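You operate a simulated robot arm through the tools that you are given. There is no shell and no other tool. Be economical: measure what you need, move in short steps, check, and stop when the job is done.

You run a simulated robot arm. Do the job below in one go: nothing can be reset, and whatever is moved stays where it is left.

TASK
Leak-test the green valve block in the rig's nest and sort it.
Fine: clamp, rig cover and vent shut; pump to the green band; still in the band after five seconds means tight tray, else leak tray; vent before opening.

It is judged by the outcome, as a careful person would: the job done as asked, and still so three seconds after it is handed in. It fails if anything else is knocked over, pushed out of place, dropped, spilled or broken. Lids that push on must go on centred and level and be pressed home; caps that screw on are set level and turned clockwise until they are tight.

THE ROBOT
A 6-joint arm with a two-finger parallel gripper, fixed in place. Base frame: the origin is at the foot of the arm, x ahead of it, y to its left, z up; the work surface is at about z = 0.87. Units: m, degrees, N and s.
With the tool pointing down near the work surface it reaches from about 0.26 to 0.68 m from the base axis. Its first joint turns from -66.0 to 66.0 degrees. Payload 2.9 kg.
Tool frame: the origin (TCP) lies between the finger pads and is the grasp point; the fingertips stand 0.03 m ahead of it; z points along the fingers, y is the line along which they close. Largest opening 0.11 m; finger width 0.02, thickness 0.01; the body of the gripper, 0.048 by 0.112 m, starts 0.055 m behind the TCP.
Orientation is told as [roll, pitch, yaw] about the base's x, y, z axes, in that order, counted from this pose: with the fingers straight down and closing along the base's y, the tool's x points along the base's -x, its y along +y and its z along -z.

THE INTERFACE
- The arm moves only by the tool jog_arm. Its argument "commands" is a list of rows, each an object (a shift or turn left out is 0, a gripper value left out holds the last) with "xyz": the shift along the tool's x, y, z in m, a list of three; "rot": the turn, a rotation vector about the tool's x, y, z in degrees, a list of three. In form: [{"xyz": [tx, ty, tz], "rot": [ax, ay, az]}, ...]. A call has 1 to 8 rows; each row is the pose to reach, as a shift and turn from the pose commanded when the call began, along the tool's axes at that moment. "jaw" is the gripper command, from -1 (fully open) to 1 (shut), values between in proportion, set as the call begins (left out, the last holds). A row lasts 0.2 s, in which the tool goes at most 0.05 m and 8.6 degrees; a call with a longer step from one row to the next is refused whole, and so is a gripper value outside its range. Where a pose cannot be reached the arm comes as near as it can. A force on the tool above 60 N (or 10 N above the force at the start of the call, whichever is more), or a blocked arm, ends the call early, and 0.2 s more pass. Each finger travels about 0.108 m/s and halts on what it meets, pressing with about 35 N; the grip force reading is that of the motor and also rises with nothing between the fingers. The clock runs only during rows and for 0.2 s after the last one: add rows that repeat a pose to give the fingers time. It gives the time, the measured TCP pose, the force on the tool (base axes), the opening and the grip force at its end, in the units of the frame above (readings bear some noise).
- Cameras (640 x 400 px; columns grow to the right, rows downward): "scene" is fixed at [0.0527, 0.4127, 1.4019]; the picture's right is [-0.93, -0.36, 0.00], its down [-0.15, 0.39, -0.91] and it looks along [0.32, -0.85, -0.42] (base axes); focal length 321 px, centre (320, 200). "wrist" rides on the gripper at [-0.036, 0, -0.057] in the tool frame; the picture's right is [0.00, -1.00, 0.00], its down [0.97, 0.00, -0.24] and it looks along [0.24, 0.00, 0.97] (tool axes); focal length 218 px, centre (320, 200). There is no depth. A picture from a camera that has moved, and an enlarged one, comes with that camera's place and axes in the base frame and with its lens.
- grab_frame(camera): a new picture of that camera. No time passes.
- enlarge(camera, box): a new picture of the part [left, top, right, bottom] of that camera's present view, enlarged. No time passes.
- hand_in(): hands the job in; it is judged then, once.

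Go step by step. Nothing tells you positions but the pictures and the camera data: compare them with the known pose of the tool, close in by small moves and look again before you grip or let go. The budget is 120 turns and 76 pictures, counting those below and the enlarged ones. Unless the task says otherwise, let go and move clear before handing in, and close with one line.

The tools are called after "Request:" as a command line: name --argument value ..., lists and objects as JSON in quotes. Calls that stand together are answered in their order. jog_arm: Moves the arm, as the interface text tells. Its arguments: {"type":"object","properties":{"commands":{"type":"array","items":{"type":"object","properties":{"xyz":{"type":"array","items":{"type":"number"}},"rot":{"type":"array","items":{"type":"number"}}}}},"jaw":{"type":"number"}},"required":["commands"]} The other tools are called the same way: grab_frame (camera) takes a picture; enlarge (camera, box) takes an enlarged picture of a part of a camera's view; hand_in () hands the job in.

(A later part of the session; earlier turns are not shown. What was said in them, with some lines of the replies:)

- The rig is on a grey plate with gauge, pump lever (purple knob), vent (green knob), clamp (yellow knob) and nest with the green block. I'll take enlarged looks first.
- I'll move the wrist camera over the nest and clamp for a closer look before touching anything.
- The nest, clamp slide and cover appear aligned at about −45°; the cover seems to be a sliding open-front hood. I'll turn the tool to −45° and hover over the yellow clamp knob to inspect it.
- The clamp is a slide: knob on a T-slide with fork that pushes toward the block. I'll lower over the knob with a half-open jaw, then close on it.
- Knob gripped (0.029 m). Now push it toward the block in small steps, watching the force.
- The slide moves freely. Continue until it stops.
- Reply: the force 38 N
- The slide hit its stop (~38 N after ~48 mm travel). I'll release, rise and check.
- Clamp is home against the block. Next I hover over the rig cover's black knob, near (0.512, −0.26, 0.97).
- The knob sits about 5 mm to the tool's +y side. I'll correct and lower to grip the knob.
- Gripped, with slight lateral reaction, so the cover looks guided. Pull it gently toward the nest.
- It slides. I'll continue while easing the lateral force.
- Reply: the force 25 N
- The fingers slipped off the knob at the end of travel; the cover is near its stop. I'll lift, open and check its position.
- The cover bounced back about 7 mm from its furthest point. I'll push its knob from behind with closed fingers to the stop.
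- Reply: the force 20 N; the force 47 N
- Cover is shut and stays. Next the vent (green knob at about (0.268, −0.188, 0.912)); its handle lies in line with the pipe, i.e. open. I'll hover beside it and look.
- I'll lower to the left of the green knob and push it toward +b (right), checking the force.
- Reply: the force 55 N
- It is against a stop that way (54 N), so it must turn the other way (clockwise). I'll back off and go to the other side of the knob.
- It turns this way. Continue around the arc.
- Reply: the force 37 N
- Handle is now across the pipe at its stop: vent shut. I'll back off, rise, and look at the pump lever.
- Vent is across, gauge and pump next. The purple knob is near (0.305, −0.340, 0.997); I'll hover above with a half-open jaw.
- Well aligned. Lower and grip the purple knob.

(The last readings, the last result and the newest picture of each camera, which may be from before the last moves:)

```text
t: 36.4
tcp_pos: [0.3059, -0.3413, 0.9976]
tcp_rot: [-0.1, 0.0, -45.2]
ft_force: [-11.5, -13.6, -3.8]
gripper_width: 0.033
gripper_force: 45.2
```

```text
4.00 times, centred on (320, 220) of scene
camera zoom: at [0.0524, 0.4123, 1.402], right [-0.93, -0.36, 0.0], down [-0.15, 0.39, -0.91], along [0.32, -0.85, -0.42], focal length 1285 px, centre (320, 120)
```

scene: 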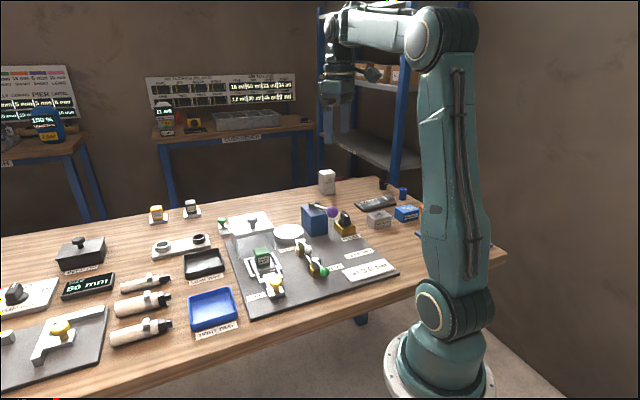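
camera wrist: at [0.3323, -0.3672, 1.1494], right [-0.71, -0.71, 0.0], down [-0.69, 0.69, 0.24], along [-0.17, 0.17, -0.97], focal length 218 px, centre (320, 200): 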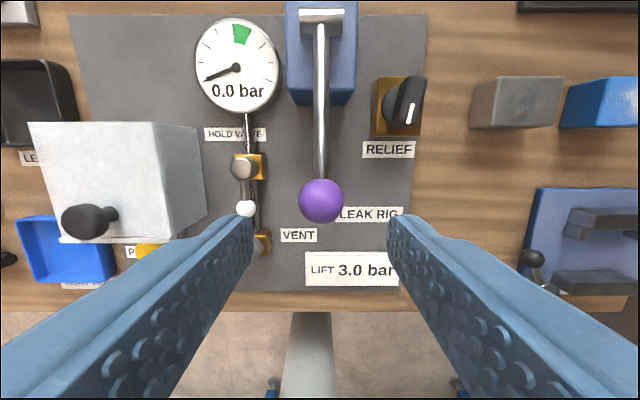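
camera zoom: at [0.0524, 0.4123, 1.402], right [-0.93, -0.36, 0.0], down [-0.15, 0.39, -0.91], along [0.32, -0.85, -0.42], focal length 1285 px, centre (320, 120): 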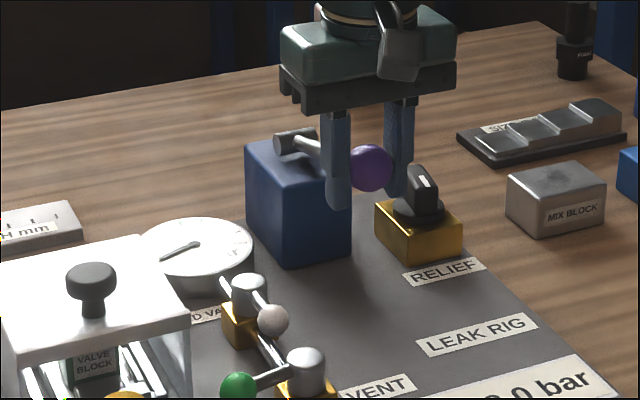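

Gripped; slight lateral preload to ease. First short stroke down.

Request:
jog_arm --commands '[{"xyz": [0.0005, -0.0015, 0.007]}, {"xyz": [0.001, -0.0015, 0.014]}, {"xyz": [0.002, -0.0015, 0.021]}, {"xyz": [0.0022, -0.0015, 0.028]}]'

Request:
enlarge --camera "scene" --box '[250, 170, 390, 270]'

```text
t: 37.4
tcp_pos: [0.3051, -0.3401, 0.9699]
tcp_rot: [0.0, 0.0, -44.8]
ft_force: [-8.3, 13.1, 13.0]
gripper_width: 0.0328
gripper_force: 44.9
```

```text
4.00 times, centred on (320, 220) of scene
camera zoom: at [0.0523, 0.4132, 1.4017], right [-0.93, -0.36, 0.0], down [-0.15, 0.39, -0.91], along [0.32, -0.85, -0.42], focal length 1285 px, centre (320, 120)
```

zoom: 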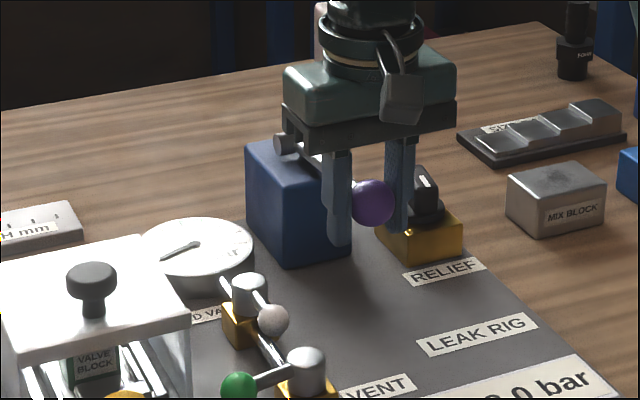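

Request:
jog_arm --commands '[{"xyz": [-0.001, 0, 0.006]}, {"xyz": [-0.002, 0, 0.012]}, {"xyz": [-0.003, 0, 0.018]}, {"xyz": [-0.005, 0, 0.024]}]'

Request:
enlarge --camera "scene" --box '[250, 170, 390, 270]'

```text
t: 38.4
tcp_pos: [0.306, -0.3423, 0.9455]
tcp_rot: [0.1, 0.3, -44.9]
ft_force: [-9.9, 24.5, 11.3]
gripper_width: 0.0331
gripper_force: 45.5
```

```text
4.00 times, centred on (320, 220) of scene
camera zoom: at [0.0523, 0.4135, 1.4017], right [-0.93, -0.36, 0.0], down [-0.15, 0.39, -0.91], along [0.32, -0.85, -0.42], focal length 1285 px, centre (320, 120)
```

zoom: 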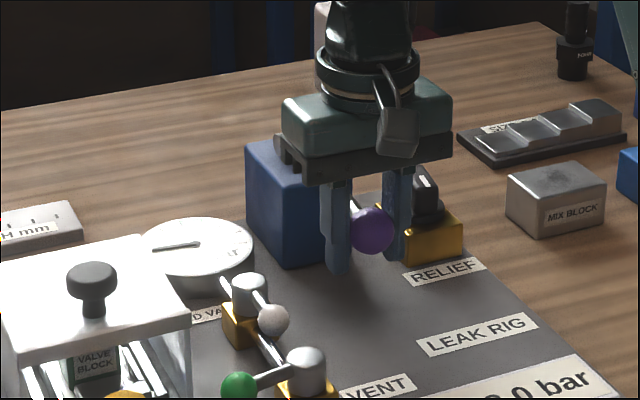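

The needle rose after the full stroke. Return up and check the gauge.

Request:
jog_arm --commands '[{"xyz": [0.002, 0, -0.012]}, {"xyz": [0.004, 0, -0.024]}, {"xyz": [0.004, 0, -0.038]}, {"xyz": [0.0028, 0, -0.052]}]'

Request:
enlarge --camera "scene" --box '[275, 215, 325, 245]'

```text
t: 39.4
tcp_pos: [0.3072, -0.3429, 0.996]
tcp_rot: [-0.1, -0.1, -44.8]
ft_force: [32.4, -4.8, -30.5]
gripper_width: 0.0334
gripper_force: 45.2
```

```text
12.80 times, centred on (300, 230) of scene
camera zoom: at [0.0539, 0.4122, 1.402], right [-0.93, -0.36, 0.0], down [-0.15, 0.39, -0.91], along [0.32, -0.85, -0.42], focal length 4112 px, centre (576, -184)
```

zoom: 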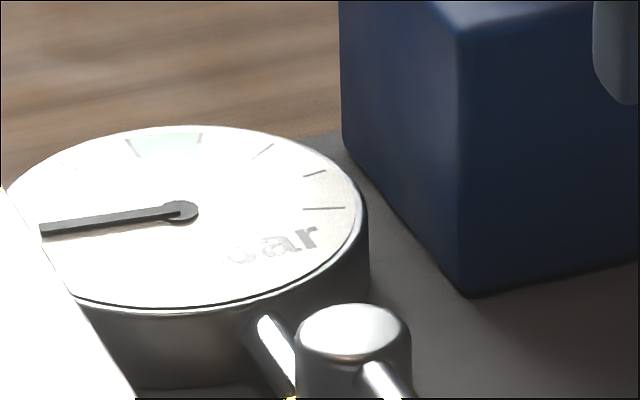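

Pressure holds on upstroke. One more full stroke, then read again.

Request:
jog_arm --commands '[{"xyz": [0.001, -0.001, 0.014]}, {"xyz": [0.002, -0.001, 0.027]}, {"xyz": [0.001, -0.001, 0.04]}, {"xyz": [-0.0015, -0.001, 0.052]}, {"xyz": [0.001, -0.001, 0.04]}, {"xyz": [0.002, -0.001, 0.027]}, {"xyz": [0.001, -0.001, 0.014]}, {"xyz": [0, -0.001, 0.002]}]'

Request:
enlarge --camera "scene" --box '[275, 215, 325, 245]'

```text
t: 41.2
tcp_pos: [0.3065, -0.3424, 0.9929]
tcp_rot: [0.1, -0.1, -44.5]
ft_force: [29.2, 9.9, -20.6]
gripper_width: 0.0331
gripper_force: 45.3
```

```text
12.80 times, centred on (300, 230) of scene
camera zoom: at [0.0537, 0.4127, 1.4018], right [-0.93, -0.36, 0.0], down [-0.15, 0.39, -0.91], along [0.32, -0.85, -0.42], focal length 4112 px, centre (576, -184)
```

zoom: 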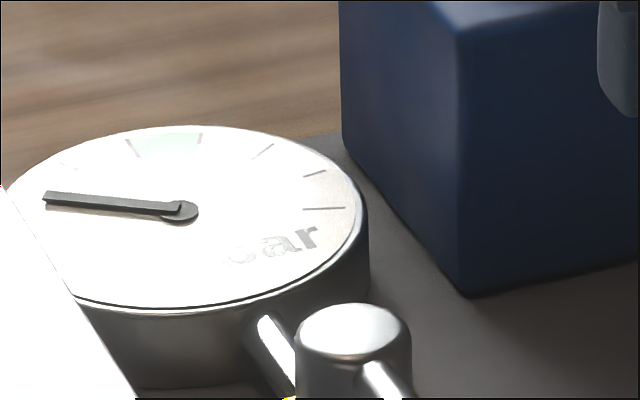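

Each full stroke is worth about 25–29° of needle; the band is roughly 55–85° ahead. Two more strokes, then read.

Request:
jog_arm --commands '[{"xyz": [0.001, -0.001, 0.012]}, {"xyz": [0.002, -0.001, 0.025]}, {"xyz": [0.001, -0.001, 0.038]}, {"xyz": [-0.0015, -0.001, 0.05]}, {"xyz": [0.001, -0.001, 0.038]}, {"xyz": [0.002, -0.001, 0.025]}, {"xyz": [0.001, -0.001, 0.012]}, {"xyz": [0, -0.001, 0.0]}]'

Request:
jog_arm --commands '[{"xyz": [0.001, 0, 0.012]}, {"xyz": [0.002, 0, 0.025]}, {"xyz": [0.001, 0, 0.038]}, {"xyz": [-0.0015, 0, 0.05]}, {"xyz": [0.001, 0, 0.038]}, {"xyz": [0.002, 0, 0.025]}, {"xyz": [0.001, 0, 0.012]}, {"xyz": [0, 0, 0.0]}]'

Request:
enlarge --camera "scene" --box '[275, 215, 325, 245]'

```text
t: 43.0
tcp_pos: [0.3065, -0.3419, 0.9949]
tcp_rot: [0.2, 0.1, -44.7]
ft_force: [35.1, 6.5, -36.3]
gripper_width: 0.0338
gripper_force: 44.8
```

```text
t: 44.8
tcp_pos: [0.3075, -0.3426, 0.9944]
tcp_rot: [0.3, 0.0, -44.6]
ft_force: [38.6, 6.6, -34.5]
gripper_width: 0.0333
gripper_force: 45.3
```

```text
12.80 times, centred on (300, 230) of scene
camera zoom: at [0.0541, 0.4125, 1.4019], right [-0.93, -0.36, 0.0], down [-0.15, 0.39, -0.91], along [0.32, -0.85, -0.42], focal length 4112 px, centre (576, -184)
```

zoom: 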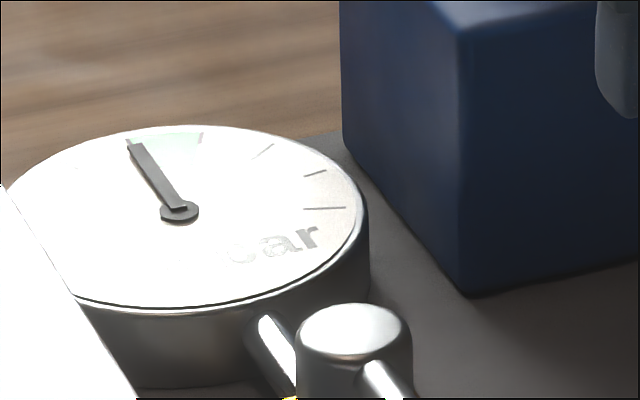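

The needle is at the lower edge of the band. I'll do a partial stroke, watching where delivery occurs.

Request:
jog_arm --commands '[{"xyz": [0.001, 0.002, 0.012]}, {"xyz": [0.002, 0.002, 0.025]}, {"xyz": [0.001, 0.002, 0.034]}]'

Request:
enlarge --camera "scene" --box '[275, 215, 325, 245]'

```text
t: 45.6
tcp_pos: [0.3041, -0.3397, 0.9609]
tcp_rot: [0.2, 0.2, -44.8]
ft_force: [10.0, 26.3, 13.8]
gripper_width: 0.0331
gripper_force: 45.3
```

```text
12.80 times, centred on (300, 230) of scene
camera zoom: at [0.0527, 0.4136, 1.4016], right [-0.93, -0.36, 0.0], down [-0.15, 0.39, -0.91], along [0.32, -0.85, -0.42], focal length 4112 px, centre (576, -184)
```

zoom: 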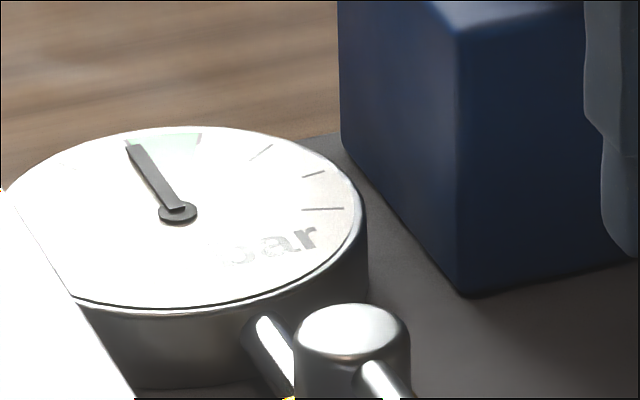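

Request:
jog_arm --commands '[{"xyz": [-0.0005, 0, 0.003]}, {"xyz": [-0.001, 0, 0.006]}]'

Request:
enlarge --camera "scene" --box '[275, 215, 325, 245]'

```text
t: 46.2
tcp_pos: [0.3038, -0.3394, 0.9538]
tcp_rot: [0.1, 0.3, -44.9]
ft_force: [-3.2, 33.7, 11.3]
gripper_width: 0.0332
gripper_force: 45.6
```

```text
12.80 times, centred on (300, 230) of scene
camera zoom: at [0.0525, 0.4138, 1.4016], right [-0.93, -0.36, 0.0], down [-0.15, 0.39, -0.91], along [0.32, -0.85, -0.42], focal length 4112 px, centre (576, -184)
```

zoom: 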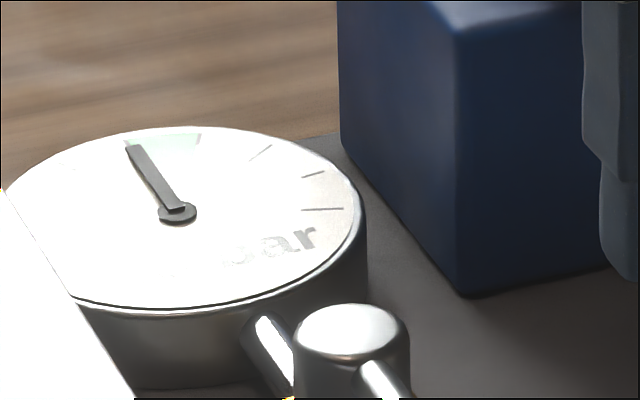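

Request:
jog_arm --commands '[{"xyz": [0.001, 0, 0.003]}, {"xyz": [0.0005, 0, 0.006]}]'

Request:
enlarge --camera "scene" --box '[275, 215, 325, 245]'

```text
t: 46.8
tcp_pos: [0.3064, -0.3399, 0.9485]
tcp_rot: [0.1, 0.2, -44.9]
ft_force: [-2.4, 30.0, 11.3]
gripper_width: 0.0332
gripper_force: 45.0
```

```text
12.80 times, centred on (300, 230) of scene
camera zoom: at [0.0525, 0.4137, 1.4016], right [-0.93, -0.36, 0.0], down [-0.15, 0.39, -0.91], along [0.32, -0.85, -0.42], focal length 4112 px, centre (576, -184)
```

zoom: 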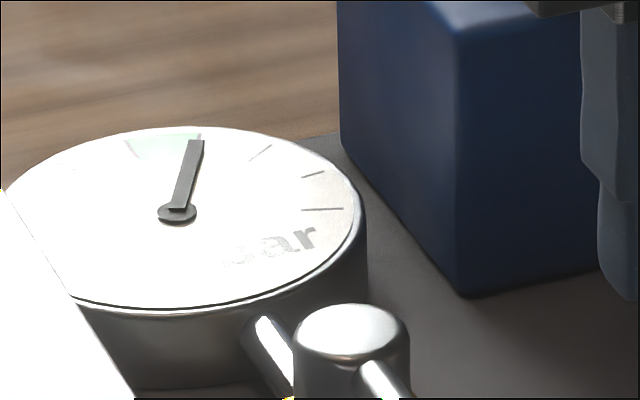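

The pump delivers in discrete steps; the needle is now near the upper side of the band. I'll let go, rise and read the gauge from above to see if it is within the band.

Request:
jog_arm --commands '[{"xyz": [0.001, 0, 0]}, {"xyz": [0.001, 0, 0]}, {"xyz": [0.001, 0, -0.04]}, {"xyz": [0.001, 0, -0.085]}, {"xyz": [0.001, 0, -0.13]}, {"xyz": [-0.02, 0.02, -0.15]}]' --jaw 0

Request:
enlarge --camera "wrist" --box '[180, 0, 360, 140]'

```text
t: 48.2
tcp_pos: [0.335, -0.3404, 1.1008]
tcp_rot: [0.1, 0.0, -45.1]
ft_force: [-0.5, -0.8, 0.8]
gripper_width: 0.0546
gripper_force: 0.0
```

```text
2.86 times, centred on (270, 70) of wrist
camera zoom: at [0.3611, -0.367, 1.1562], right [-0.71, -0.71, 0.0], down [-0.69, 0.69, 0.24], along [-0.17, 0.17, -0.97], focal length 624 px, centre (463, 571)
```

zoom: 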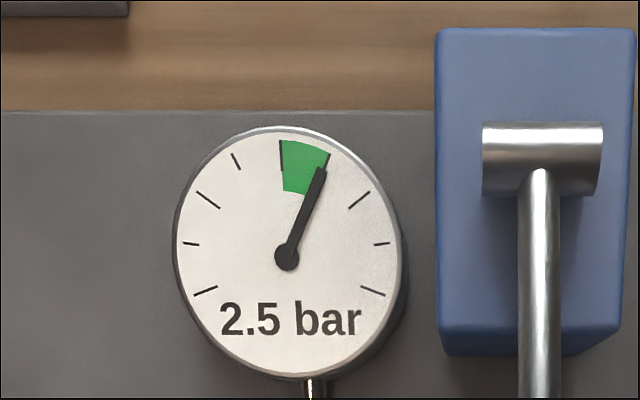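

Gauge reads 2.5 bar with the needle just inside the band's upper edge (band ≈2.0–2.5). I'll hold and watch through five seconds.

Request:
jog_arm --commands '[{"xyz": [0, 0, 0]}, {"xyz": [0, 0, 0]}, {"xyz": [0, 0, 0]}, {"xyz": [0, 0, 0]}, {"xyz": [0, 0, 0]}, {"xyz": [0, 0, 0]}, {"xyz": [0, 0, 0]}, {"xyz": [0, 0, 0]}]'

Request:
enlarge --camera "wrist" --box '[220, 30, 320, 110]'

```text
t: 50.0
tcp_pos: [0.3364, -0.3409, 1.0996]
tcp_rot: [0.0, 0.0, -45.0]
ft_force: [0.5, 0.0, 0.3]
gripper_width: 0.0549
gripper_force: 0.1
```

```text
5.00 times, centred on (270, 70) of wrist
camera zoom: at [0.3611, -0.367, 1.1557], right [-0.71, -0.71, 0.0], down [-0.69, 0.69, 0.24], along [-0.17, 0.17, -0.97], focal length 1091 px, centre (570, 850)
```

zoom: 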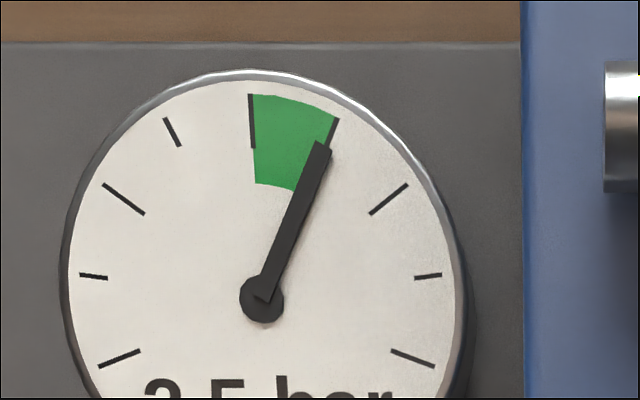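

The needle is slightly inside the band and steady. Keep waiting past five seconds (plus margin).

Request:
jog_arm --commands '[{"xyz": [0, 0, 0]}, {"xyz": [0, 0, 0]}, {"xyz": [0, 0, 0]}, {"xyz": [0, 0, 0]}, {"xyz": [0, 0, 0]}, {"xyz": [0, 0, 0]}, {"xyz": [0, 0, 0]}, {"xyz": [0, 0, 0]}]'

Request:
jog_arm --commands '[{"xyz": [0, 0, 0]}, {"xyz": [0, 0, 0]}, {"xyz": [0, 0, 0]}, {"xyz": [0, 0, 0]}, {"xyz": [0, 0, 0]}, {"xyz": [0, 0, 0]}, {"xyz": [0, 0, 0]}, {"xyz": [0, 0, 0]}]'

Request:
enlarge --camera "wrist" --box '[215, 30, 325, 120]'

```text
t: 51.8
tcp_pos: [0.3361, -0.3416, 1.0992]
tcp_rot: [0.0, 0.0, -45.0]
ft_force: [0.4, 0.6, 0.3]
gripper_width: 0.055
gripper_force: 0.1
```

```text
t: 53.6
tcp_pos: [0.3351, -0.3396, 1.0989]
tcp_rot: [0.0, 0.0, -45.0]
ft_force: [0.4, 0.5, -0.5]
gripper_width: 0.055
gripper_force: 0.0
```

```text
4.44 times, centred on (270, 75) of wrist
camera zoom: at [0.3611, -0.367, 1.1557], right [-0.71, -0.71, 0.0], down [-0.69, 0.69, 0.24], along [-0.17, 0.17, -0.97], focal length 970 px, centre (542, 756)
```

zoom: 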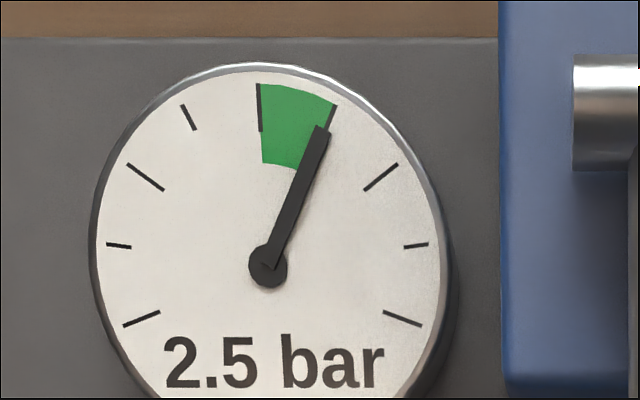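

No drop over ~7 s (2.5 bar, in the band): the block is tight. Now vent: I'll go behind the vent handle (clear of cover wall and hold knob) with closed fingers.

Request:
jog_arm --commands '[{"xyz": [0.028, 0.033, 0]}, {"xyz": [0.056, 0.066, 0]}, {"xyz": [0.085, 0.1, 0]}, {"xyz": [0.085, 0.1, 0.04]}, {"xyz": [0.085, 0.1, 0.08]}]' --jaw 1

Request:
grab_frame --camera "wrist"

Request:
enlarge --camera "scene" --box '[240, 200, 380, 310]'

```text
t: 54.8
tcp_pos: [0.3442, -0.2117, 1.0177]
tcp_rot: [0.0, -0.2, -45.1]
ft_force: [0.6, -0.3, 0.4]
gripper_width: 0.0002
gripper_force: 34.8
```

```text
22 pictures are left
camera wrist: at [0.3691, -0.2374, 1.0737], right [-0.71, -0.71, 0.0], down [-0.69, 0.69, 0.24], along [-0.17, 0.17, -0.97], focal length 218 px, centre (320, 200)
```

wrist: 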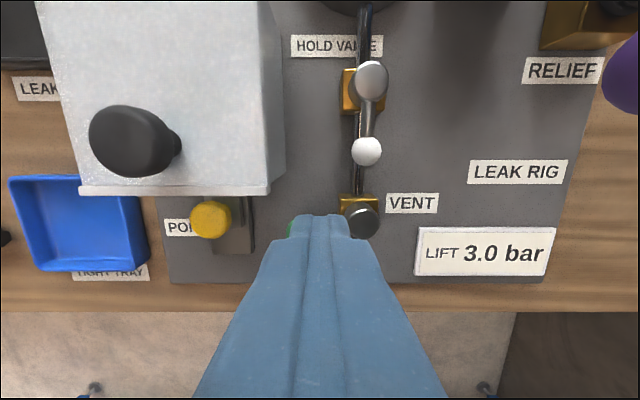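

```text
3.64 times, centred on (310, 255) of scene
camera zoom: at [0.0527, 0.4127, 1.4019], right [-0.93, -0.36, 0.0], down [-0.15, 0.39, -0.91], along [0.32, -0.85, -0.42], focal length 1168 px, centre (356, 0)
```

zoom: 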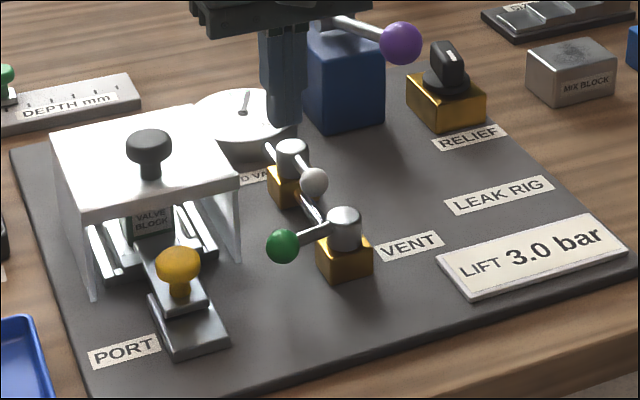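

Clearances look fine. Lower and push the vent handle back in line with the pipe.

Request:
jog_arm --commands '[{"xyz": [-0.003, 0, 0.03]}, {"xyz": [-0.003, 0, 0.06]}, {"xyz": [-0.003, 0, 0.0857]}, {"xyz": [-0.003, 0, 0.0857]}]'

Request:
jog_arm --commands '[{"xyz": [0.014, 0.002, 0]}, {"xyz": [0.023, 0.005, 0]}, {"xyz": [0.032, 0.005, 0]}, {"xyz": [0.039, 0.002, 0]}, {"xyz": [0.046, -0.003, 0]}, {"xyz": [0.052, -0.009, 0]}]'

Request:
enlarge --camera "scene" --box '[240, 200, 380, 310]'

```text
t: 55.8
tcp_pos: [0.3464, -0.214, 0.933]
tcp_rot: [0.1, 0.0, -45.1]
ft_force: [-0.3, -0.3, -0.1]
gripper_width: 0.0003
gripper_force: 35.1
```

```text
t: 57.2
tcp_pos: [0.3027, -0.1824, 0.9328]
tcp_rot: [-0.1, 0.0, -45.1]
ft_force: [1.5, 0.3, 0.8]
gripper_width: 0.0001
gripper_force: 35.1
```

```text
3.64 times, centred on (310, 255) of scene
camera zoom: at [0.0527, 0.4127, 1.4019], right [-0.93, -0.36, 0.0], down [-0.15, 0.39, -0.91], along [0.32, -0.85, -0.42], focal length 1168 px, centre (356, 0)
```

zoom: 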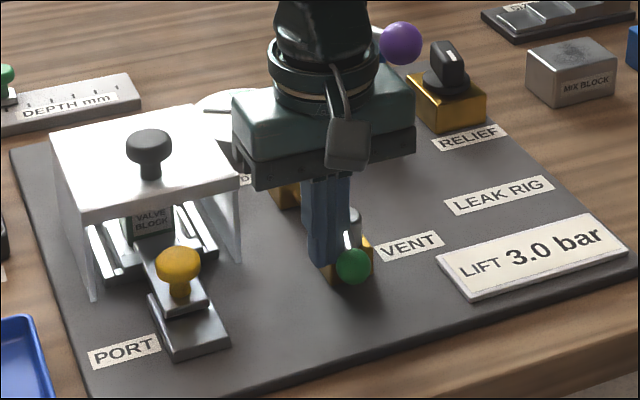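

Handle is nearly back in line. Finish to the stop, then rise and read the gauge.

Request:
jog_arm --commands '[{"xyz": [0.003, -0.007, 0]}, {"xyz": [0.004, -0.012, 0]}, {"xyz": [0.004, -0.016, 0]}, {"xyz": [0.004, -0.02, 0]}]'

Request:
jog_arm --commands '[{"xyz": [0, 0.012, 0]}, {"xyz": [0, 0.022, 0]}, {"xyz": [0, 0.022, -0.045]}, {"xyz": [0, 0.022, -0.09]}, {"xyz": [-0.04, 0.022, -0.12]}, {"xyz": [-0.08, 0.022, -0.14]}]'

Request:
grab_frame --camera "wrist"

```text
t: 58.2
tcp_pos: [0.2915, -0.1884, 0.9338]
tcp_rot: [1.1, -0.1, -44.0]
ft_force: [40.0, 37.9, -2.5]
gripper_width: 0.0
gripper_force: 35.6
```

```text
t: 59.6
tcp_pos: [0.3588, -0.2364, 1.0748]
tcp_rot: [0.0, 0.0, -45.0]
ft_force: [0.4, -0.7, -0.5]
gripper_width: 0.0
gripper_force: 35.2
```

```text
19 pictures are left
camera wrist: at [0.3842, -0.263, 1.1303], right [-0.71, -0.71, 0.0], down [-0.69, 0.69, 0.24], along [-0.17, 0.17, -0.97], focal length 218 px, centre (320, 200)
```

wrist: 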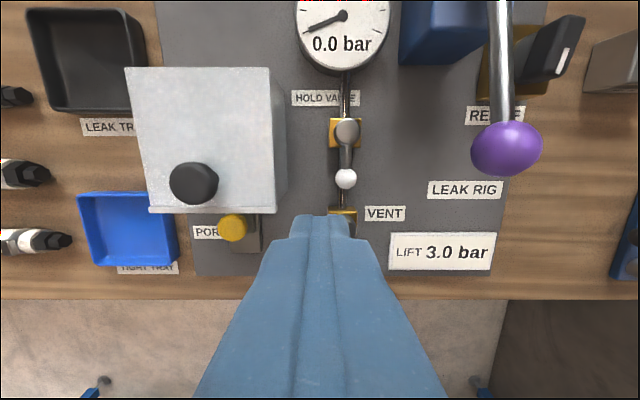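

Pressure vented to 0.0. Now open the cover: go in front of its knob with closed fingers and push it back.

Request:
jog_arm --commands '[{"xyz": [0.01, 0.03, 0]}, {"xyz": [0.02, 0.062, 0]}, {"xyz": [0.03, 0.0923, 0]}, {"xyz": [0.03, 0.0923, 0.04]}, {"xyz": [0.03, 0.0923, 0.07]}, {"xyz": [0.03, 0.0923, 0.086]}]'

Request:
jog_arm --commands '[{"xyz": [-0.012, 0, 0]}, {"xyz": [-0.02, 0, 0]}, {"xyz": [-0.028, 0, 0]}, {"xyz": [-0.036, 0, 0]}, {"xyz": [-0.044, 0, 0]}, {"xyz": [-0.052, 0, 0]}]'

Request:
enlarge --camera "scene" --box '[220, 180, 340, 290]'

```text
t: 61.0
tcp_pos: [0.4012, -0.1484, 0.9883]
tcp_rot: [-0.1, 0.0, -45.0]
ft_force: [-0.3, 0.3, -0.7]
gripper_width: 0.0001
gripper_force: 35.1
```

```text
t: 62.4
tcp_pos: [0.4383, -0.1872, 0.9862]
tcp_rot: [0.0, 0.0, -45.0]
ft_force: [0.0, 1.0, -1.6]
gripper_width: 0.0
gripper_force: 34.9
```

```text
3.64 times, centred on (280, 235) of scene
camera zoom: at [0.0527, 0.4127, 1.4019], right [-0.93, -0.36, 0.0], down [-0.15, 0.39, -0.91], along [0.32, -0.85, -0.42], focal length 1168 px, centre (466, 73)
```

zoom: 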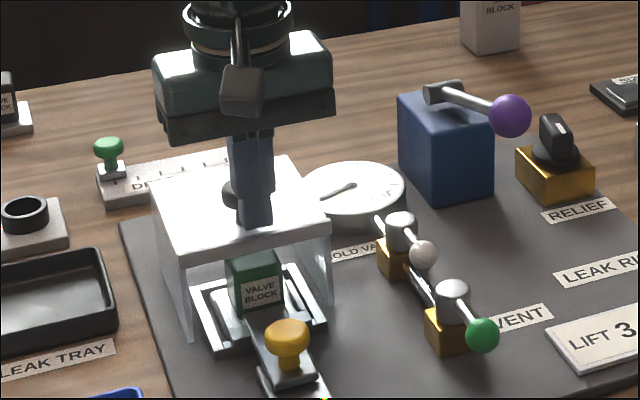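

Request:
jog_arm --commands '[{"xyz": [-0.01, 0, 0]}, {"xyz": [-0.02, 0, 0]}, {"xyz": [-0.03, 0, 0]}, {"xyz": [-0.04, 0, 0]}, {"xyz": [-0.05, 0, 0]}, {"xyz": [-0.06, 0, 0]}, {"xyz": [-0.066, 0, 0]}, {"xyz": [-0.072, 0, 0]}]'

Request:
jog_arm --commands '[{"xyz": [-0.004, 0, 0]}, {"xyz": [-0.008, 0, 0]}, {"xyz": [-0.012, 0, 0]}]'

Request:
enlarge --camera "scene" --box '[220, 180, 340, 290]'

```text
t: 64.2
tcp_pos: [0.4905, -0.2361, 0.9884]
tcp_rot: [-0.1, 0.0, -44.9]
ft_force: [-0.1, 0.4, 0.7]
gripper_width: 0.0
gripper_force: 34.9
```

```text
t: 65.0
tcp_pos: [0.4939, -0.2404, 0.9874]
tcp_rot: [-0.3, 1.0, -44.7]
ft_force: [-31.9, 30.7, 11.0]
gripper_width: 0.0001
gripper_force: 34.4
```

```text
3.64 times, centred on (280, 235) of scene
camera zoom: at [0.0516, 0.4136, 1.4016], right [-0.93, -0.36, 0.0], down [-0.15, 0.39, -0.91], along [0.32, -0.85, -0.42], focal length 1168 px, centre (466, 73)
```

zoom: 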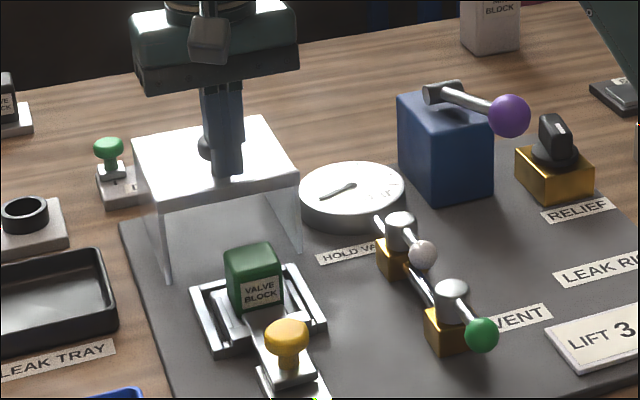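

Cover is fully back. Rise, move over the yellow knob and grip it to unclamp.

Request:
jog_arm --commands '[{"xyz": [0.012, 0, 0]}, {"xyz": [0.015, 0, -0.045]}, {"xyz": [0.05, 0, -0.07]}, {"xyz": [0.095, 0, -0.07]}, {"xyz": [0.13, 0, -0.07]}, {"xyz": [0.145, 0, -0.06]}]' --jaw 1

Request:
jog_arm --commands '[{"xyz": [0, 0, 0]}, {"xyz": [0, 0, 0]}, {"xyz": [0, 0, 0.03]}]' --jaw 0

Request:
grab_frame --camera "wrist"

```text
t: 66.4
tcp_pos: [0.3954, -0.1428, 1.0471]
tcp_rot: [-0.1, -0.1, -45.1]
ft_force: [-0.3, 0.7, 0.2]
gripper_width: 0.0
gripper_force: 35.2
```

```text
t: 67.2
tcp_pos: [0.3948, -0.1431, 1.0182]
tcp_rot: [0.0, 0.0, -45.0]
ft_force: [0.7, 0.4, 0.5]
gripper_width: 0.055
gripper_force: 0.0
```

```text
16 pictures are left
camera wrist: at [0.4199, -0.1692, 1.0745], right [-0.71, -0.71, 0.0], down [-0.69, 0.69, 0.24], along [-0.17, 0.17, -0.97], focal length 218 px, centre (320, 200)
```

wrist: 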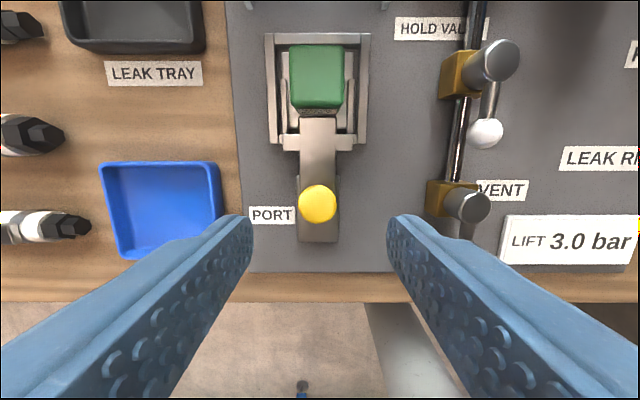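

Request:
jog_arm --commands '[{"xyz": [0.003, 0.0015, 0.03]}, {"xyz": [0.003, 0.0015, 0.06]}, {"xyz": [0.003, 0.0015, 0.08]}, {"xyz": [0.003, 0.0015, 0.088]}, {"xyz": [0.003, 0.0015, 0.088]}]'

Request:
jog_arm --commands '[{"xyz": [0, 0, 0]}, {"xyz": [0, 0, 0]}, {"xyz": [0, 0, 0]}]' --jaw 1

Request:
jog_arm --commands '[{"xyz": [0.006, 0, 0]}, {"xyz": [0.012, 0, 0]}, {"xyz": [0.018, 0, 0]}, {"xyz": [0.024, 0, 0]}, {"xyz": [0.03, 0, 0]}, {"xyz": [0.036, 0, 0]}, {"xyz": [0.042, 0, 0]}, {"xyz": [0.047, 0, 0]}]'

Request:
enlarge --camera "scene" --box '[220, 200, 340, 310]'

```text
t: 68.4
tcp_pos: [0.3932, -0.1397, 0.9318]
tcp_rot: [0.0, 0.0, -45.0]
ft_force: [-0.5, -0.8, -0.6]
gripper_width: 0.0548
gripper_force: 0.1
```

```text
t: 69.2
tcp_pos: [0.3941, -0.1389, 0.9305]
tcp_rot: [0.1, 0.0, -44.9]
ft_force: [1.8, 1.5, -2.6]
gripper_width: 0.0288
gripper_force: 44.7
```

```text
t: 71.0
tcp_pos: [0.365, -0.1093, 0.9301]
tcp_rot: [0.1, -0.7, -45.3]
ft_force: [13.2, -29.4, 11.3]
gripper_width: 0.0285
gripper_force: 45.2
```

```text
3.64 times, centred on (280, 255) of scene
camera zoom: at [0.0529, 0.412, 1.4021], right [-0.93, -0.36, 0.0], down [-0.15, 0.39, -0.91], along [0.32, -0.85, -0.42], focal length 1168 px, centre (466, 0)
```

zoom: 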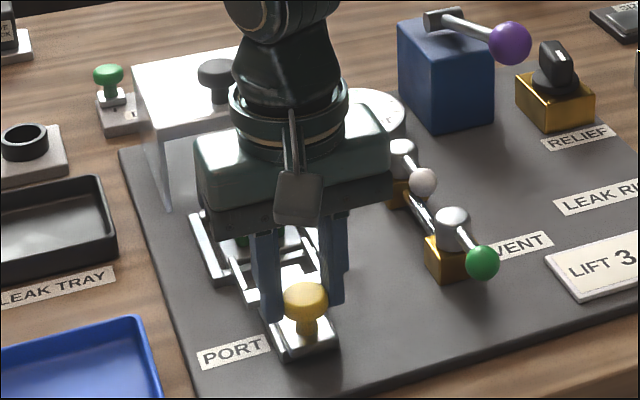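

Clamp fully open. Release, rise, and hover over the green block.

Request:
jog_arm --commands '[{"xyz": [-0.003, 0, 0]}, {"xyz": [-0.003, 0, 0]}, {"xyz": [-0.003, 0, 0]}, {"xyz": [-0.003, 0, -0.045]}, {"xyz": [-0.003, 0, -0.09]}, {"xyz": [-0.045, 0, -0.12]}, {"xyz": [-0.09, 0, -0.12]}, {"xyz": [-0.132, 0, -0.12]}]' --jaw 0

Request:
grab_frame --camera "wrist"

```text
refused: row 6 steps farther than a row can; nothing moved
```

```text
14 pictures are left
camera wrist: at [0.3894, -0.1362, 0.9868], right [-0.71, -0.7, 0.0], down [-0.69, 0.69, 0.23], along [-0.16, 0.16, -0.97], focal length 218 px, centre (320, 200)
```

wrist: 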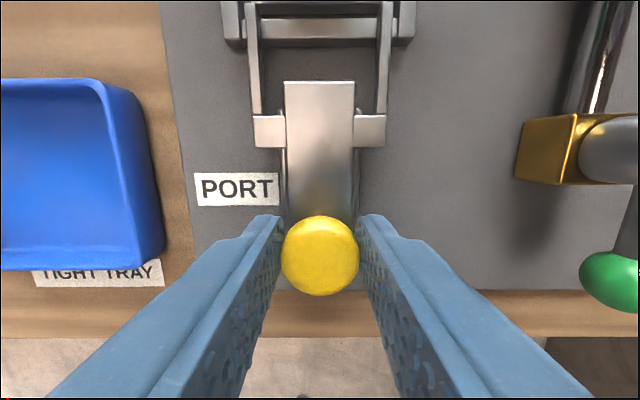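

Request:
jog_arm --commands '[{"xyz": [-0.003, 0, 0]}, {"xyz": [-0.003, 0, 0]}, {"xyz": [-0.003, 0, -0.04]}, {"xyz": [-0.003, 0, -0.085]}, {"xyz": [-0.015, 0, -0.12]}, {"xyz": [-0.055, 0, -0.12]}, {"xyz": [-0.095, 0, -0.12]}, {"xyz": [-0.132, 0, -0.12]}]' --jaw 0

Request:
grab_frame --camera "wrist"

```text
t: 72.8
tcp_pos: [0.455, -0.1993, 1.0499]
tcp_rot: [-0.1, 0.0, -45.0]
ft_force: [0.1, -0.5, -0.6]
gripper_width: 0.0551
gripper_force: 0.0
```

```text
13 pictures are left
camera wrist: at [0.4798, -0.2253, 1.1054], right [-0.71, -0.71, 0.0], down [-0.69, 0.69, 0.24], along [-0.17, 0.17, -0.97], focal length 218 px, centre (320, 200)
```

wrist: 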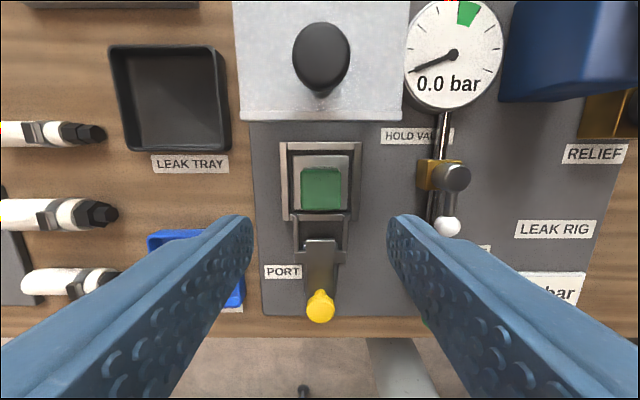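

Block is centred under the TCP. Lower to grip its upper part, clear of the nest frame.

Request:
jog_arm --commands '[{"xyz": [0, 0, 0.04]}, {"xyz": [0, 0, 0.08]}, {"xyz": [0, 0, 0.105]}, {"xyz": [0, 0, 0.119]}, {"xyz": [0, 0, 0.119]}]'

Request:
enlarge --camera "scene" --box '[230, 210, 320, 290]'

```text
t: 74.0
tcp_pos: [0.4549, -0.1992, 0.9301]
tcp_rot: [0.1, 0.0, -45.0]
ft_force: [-0.6, 0.1, -0.6]
gripper_width: 0.0548
gripper_force: 0.1
```

```text
5.00 times, centred on (275, 250) of scene
camera zoom: at [0.0527, 0.4127, 1.4019], right [-0.93, -0.36, 0.0], down [-0.15, 0.39, -0.91], along [0.32, -0.85, -0.42], focal length 1606 px, centre (545, -50)
```

zoom: 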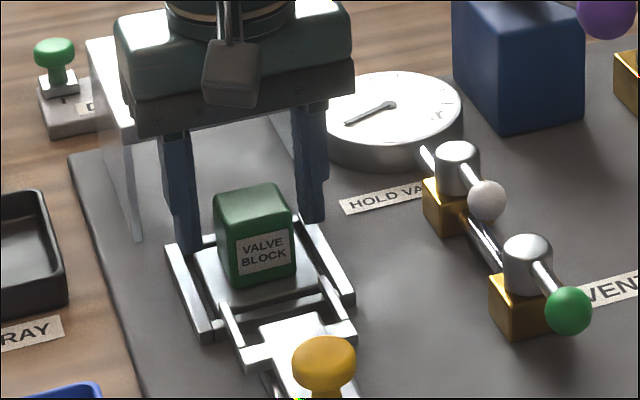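

Request:
jog_arm --commands '[{"xyz": [0, 0, 0]}, {"xyz": [0, 0, 0]}, {"xyz": [0, 0, 0]}]' --jaw 1

Request:
jog_arm --commands '[{"xyz": [0, 0, -0.02]}, {"xyz": [0, 0, -0.05]}, {"xyz": [0, 0, -0.09]}, {"xyz": [0, 0, -0.11]}]'

Request:
enlarge --camera "scene" --box '[200, 180, 320, 290]'

```text
t: 74.8
tcp_pos: [0.4542, -0.1987, 0.9297]
tcp_rot: [0.0, 0.0, -45.0]
ft_force: [-0.2, 0.2, 0.4]
gripper_width: 0.0354
gripper_force: 35.1
```

```text
t: 75.8
tcp_pos: [0.4553, -0.1991, 1.0414]
tcp_rot: [0.0, 0.0, -45.0]
ft_force: [0.0, -0.2, -2.6]
gripper_width: 0.0355
gripper_force: 34.8
```

```text
3.64 times, centred on (260, 235) of scene
camera zoom: at [0.0527, 0.4127, 1.4019], right [-0.93, -0.36, 0.0], down [-0.15, 0.39, -0.91], along [0.32, -0.85, -0.42], focal length 1168 px, centre (538, 73)
```

zoom: 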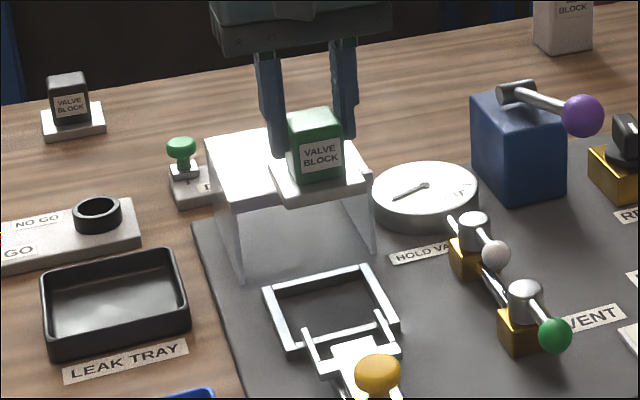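

The block comes out with its base flange, held well. Carry it over toward the blue tight tray and check.

Request:
jog_arm --commands '[{"xyz": [0.025, 0.03, 0]}, {"xyz": [0.05, 0.062, 0]}, {"xyz": [0.075, 0.093, 0]}, {"xyz": [0.095, 0.12, 0]}, {"xyz": [0.105, 0.1365, 0]}]'

Request:
grab_frame --camera "wrist"

Request:
enlarge --camera "scene" --box '[150, 220, 290, 350]'

```text
t: 77.0
tcp_pos: [0.4752, -0.0281, 1.0406]
tcp_rot: [0.0, 0.0, -45.0]
ft_force: [0.3, 0.2, -2.2]
gripper_width: 0.0354
gripper_force: 34.7
```

```text
10 pictures are left
camera wrist: at [0.5007, -0.0546, 1.0964], right [-0.71, -0.71, 0.0], down [-0.69, 0.69, 0.24], along [-0.17, 0.17, -0.97], focal length 218 px, centre (320, 200)
```

wrist: 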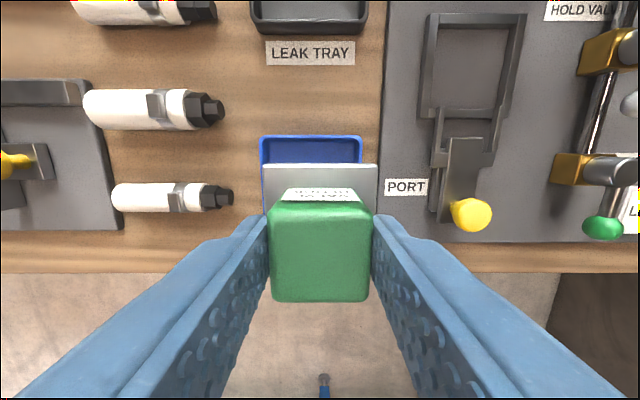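

```text
3.08 times, centred on (220, 285) of scene
camera zoom: at [0.0527, 0.4127, 1.4019], right [-0.93, -0.36, 0.0], down [-0.15, 0.39, -0.91], along [0.32, -0.85, -0.42], focal length 988 px, centre (628, -62)
```

zoom: 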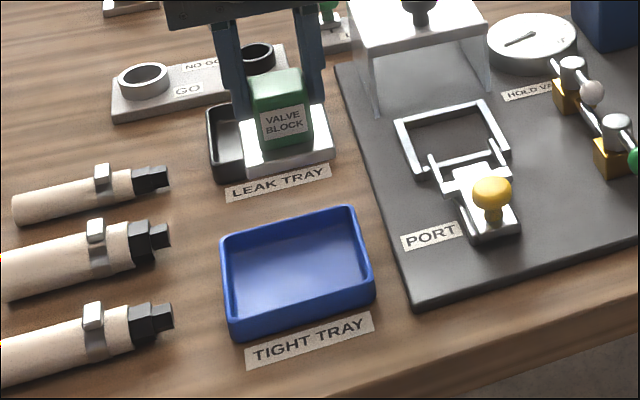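

Tray centre is about 6 mm further to tool +y. Adjust and lower to just above the rim, then check.

Request:
jog_arm --commands '[{"xyz": [-0.002, 0.006, 0.02]}, {"xyz": [-0.002, 0.006, 0.045]}, {"xyz": [-0.002, 0.006, 0.07]}, {"xyz": [-0.002, 0.006, 0.078]}]'

Request:
grab_frame --camera "wrist"

Request:
enlarge --camera "scene" --box '[170, 240, 260, 350]'

```text
t: 78.0
tcp_pos: [0.4818, -0.0267, 0.9626]
tcp_rot: [0.0, 0.0, -45.0]
ft_force: [-0.9, 0.0, -2.9]
gripper_width: 0.0358
gripper_force: 35.1
```

```text
8 pictures are left
camera wrist: at [0.5073, -0.0523, 1.0187], right [-0.71, -0.71, 0.0], down [-0.69, 0.69, 0.24], along [-0.17, 0.17, -0.97], focal length 218 px, centre (320, 200)
```

wrist: 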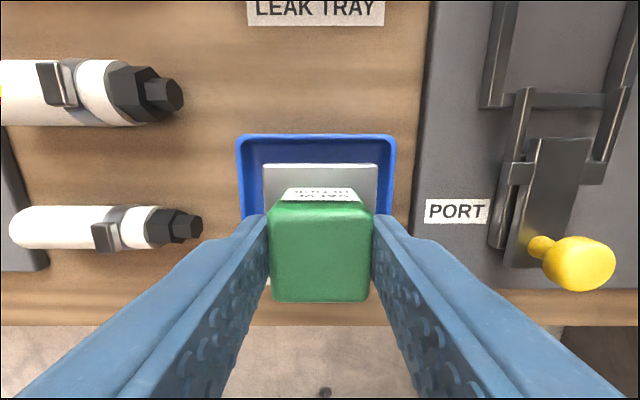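

```text
3.64 times, centred on (215, 295) of scene
camera zoom: at [0.0527, 0.4127, 1.4019], right [-0.93, -0.36, 0.0], down [-0.15, 0.39, -0.91], along [0.32, -0.85, -0.42], focal length 1168 px, centre (702, -146)
```

zoom: 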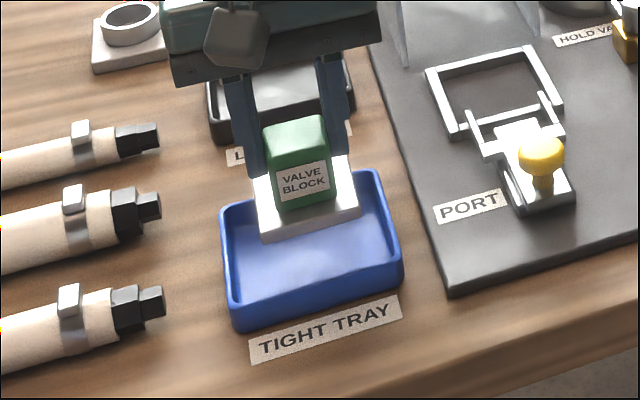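

Well positioned. Lower in small steps to the tray floor.

Request:
jog_arm --commands '[{"xyz": [0, 0, 0.01]}, {"xyz": [0, 0, 0.02]}, {"xyz": [0, 0, 0.028]}, {"xyz": [0, 0, 0.031]}]'

Request:
jog_arm --commands '[{"xyz": [0, 0, 0.0015]}, {"xyz": [0, 0, 0.003]}]'

Request:
enlarge --camera "scene" --box '[170, 240, 260, 350]'

```text
t: 79.0
tcp_pos: [0.4841, -0.0253, 0.9328]
tcp_rot: [0.1, 0.0, -45.0]
ft_force: [0.7, 0.1, -2.9]
gripper_width: 0.0353
gripper_force: 35.2
```

```text
t: 79.6
tcp_pos: [0.4822, -0.0262, 0.9284]
tcp_rot: [0.0, 0.1, -45.0]
ft_force: [-0.5, -0.2, -1.7]
gripper_width: 0.0355
gripper_force: 34.9
```

```text
3.64 times, centred on (215, 295) of scene
camera zoom: at [0.0527, 0.4127, 1.4019], right [-0.93, -0.36, 0.0], down [-0.15, 0.39, -0.91], along [0.32, -0.85, -0.42], focal length 1168 px, centre (702, -146)
```

zoom: 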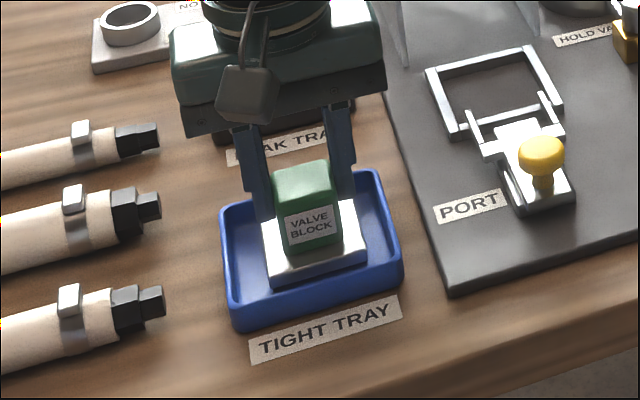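

Still just above the floor; continue until the contact force shows.

Request:
jog_arm --commands '[{"xyz": [0, 0, 0.0015]}, {"xyz": [0, 0, 0.003]}]'

Request:
jog_arm --commands '[{"xyz": [0, 0, 0.0015]}, {"xyz": [0, 0, 0.003]}]'

```text
t: 80.2
tcp_pos: [0.4823, -0.0265, 0.925]
tcp_rot: [0.0, -0.1, -44.9]
ft_force: [0.4, -0.1, -0.8]
gripper_width: 0.0356
gripper_force: 34.4
```

```text
t: 80.8
tcp_pos: [0.4834, -0.0266, 0.9245]
tcp_rot: [0.1, -0.2, -45.0]
ft_force: [-8.3, -2.2, 28.0]
gripper_width: 0.0359
gripper_force: 34.8
```

Contact at 28 N: the block rests on the floor. Ease off, open slightly, and rise straight up.

Request:
jog_arm --commands '[{"xyz": [0, 0, -0.0015]}, {"xyz": [0, 0, -0.0015]}, {"xyz": [0, 0, -0.0015]}]' --jaw 0.15

Request:
jog_arm --commands '[{"xyz": [0, 0, -0.02]}, {"xyz": [0, 0, -0.05]}, {"xyz": [0, 0, -0.09]}, {"xyz": [0, 0, -0.13]}, {"xyz": [0, 0, -0.17]}]'

Request:
grab_frame --camera "scene"

Request:
enlarge --camera "scene" --box '[170, 180, 410, 350]'

```text
t: 81.6
tcp_pos: [0.4835, -0.0259, 0.9231]
tcp_rot: [-0.1, 0.1, -45.0]
ft_force: [-0.5, 0.6, 0.8]
gripper_width: 0.0465
gripper_force: 0.1
```

```text
t: 82.8
tcp_pos: [0.4822, -0.0266, 1.0943]
tcp_rot: [0.0, 0.0, -44.9]
ft_force: [0.5, -1.5, 0.4]
gripper_width: 0.0467
gripper_force: 0.0
```

```text
5 pictures are left
```

scene: 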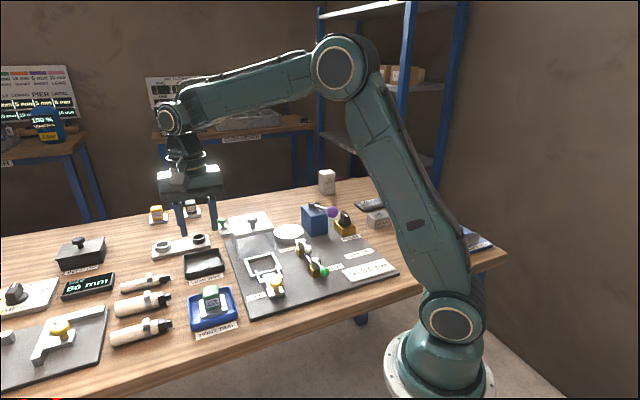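

```text
2.35 times, centred on (290, 265) of scene
camera zoom: at [0.0527, 0.4127, 1.4019], right [-0.93, -0.36, 0.0], down [-0.15, 0.39, -0.91], along [0.32, -0.85, -0.42], focal length 756 px, centre (391, 47)
```

zoom: 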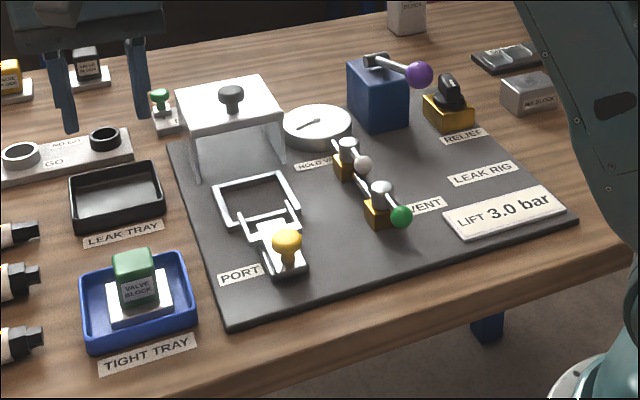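

The green block sits upright in the tight tray. The rig is vented with its cover and clamp open, and the arm is clear, so I'm handing in.

Request:
hand_in

```text
The job is handed in.
```

The green valve block passed: the gauge held 2.5 bar, just inside the top edge of the green band, for about seven seconds with no drop. I vented to 0.0 bar before opening the cover and clamp, then put the block in the tight tray and handed in.
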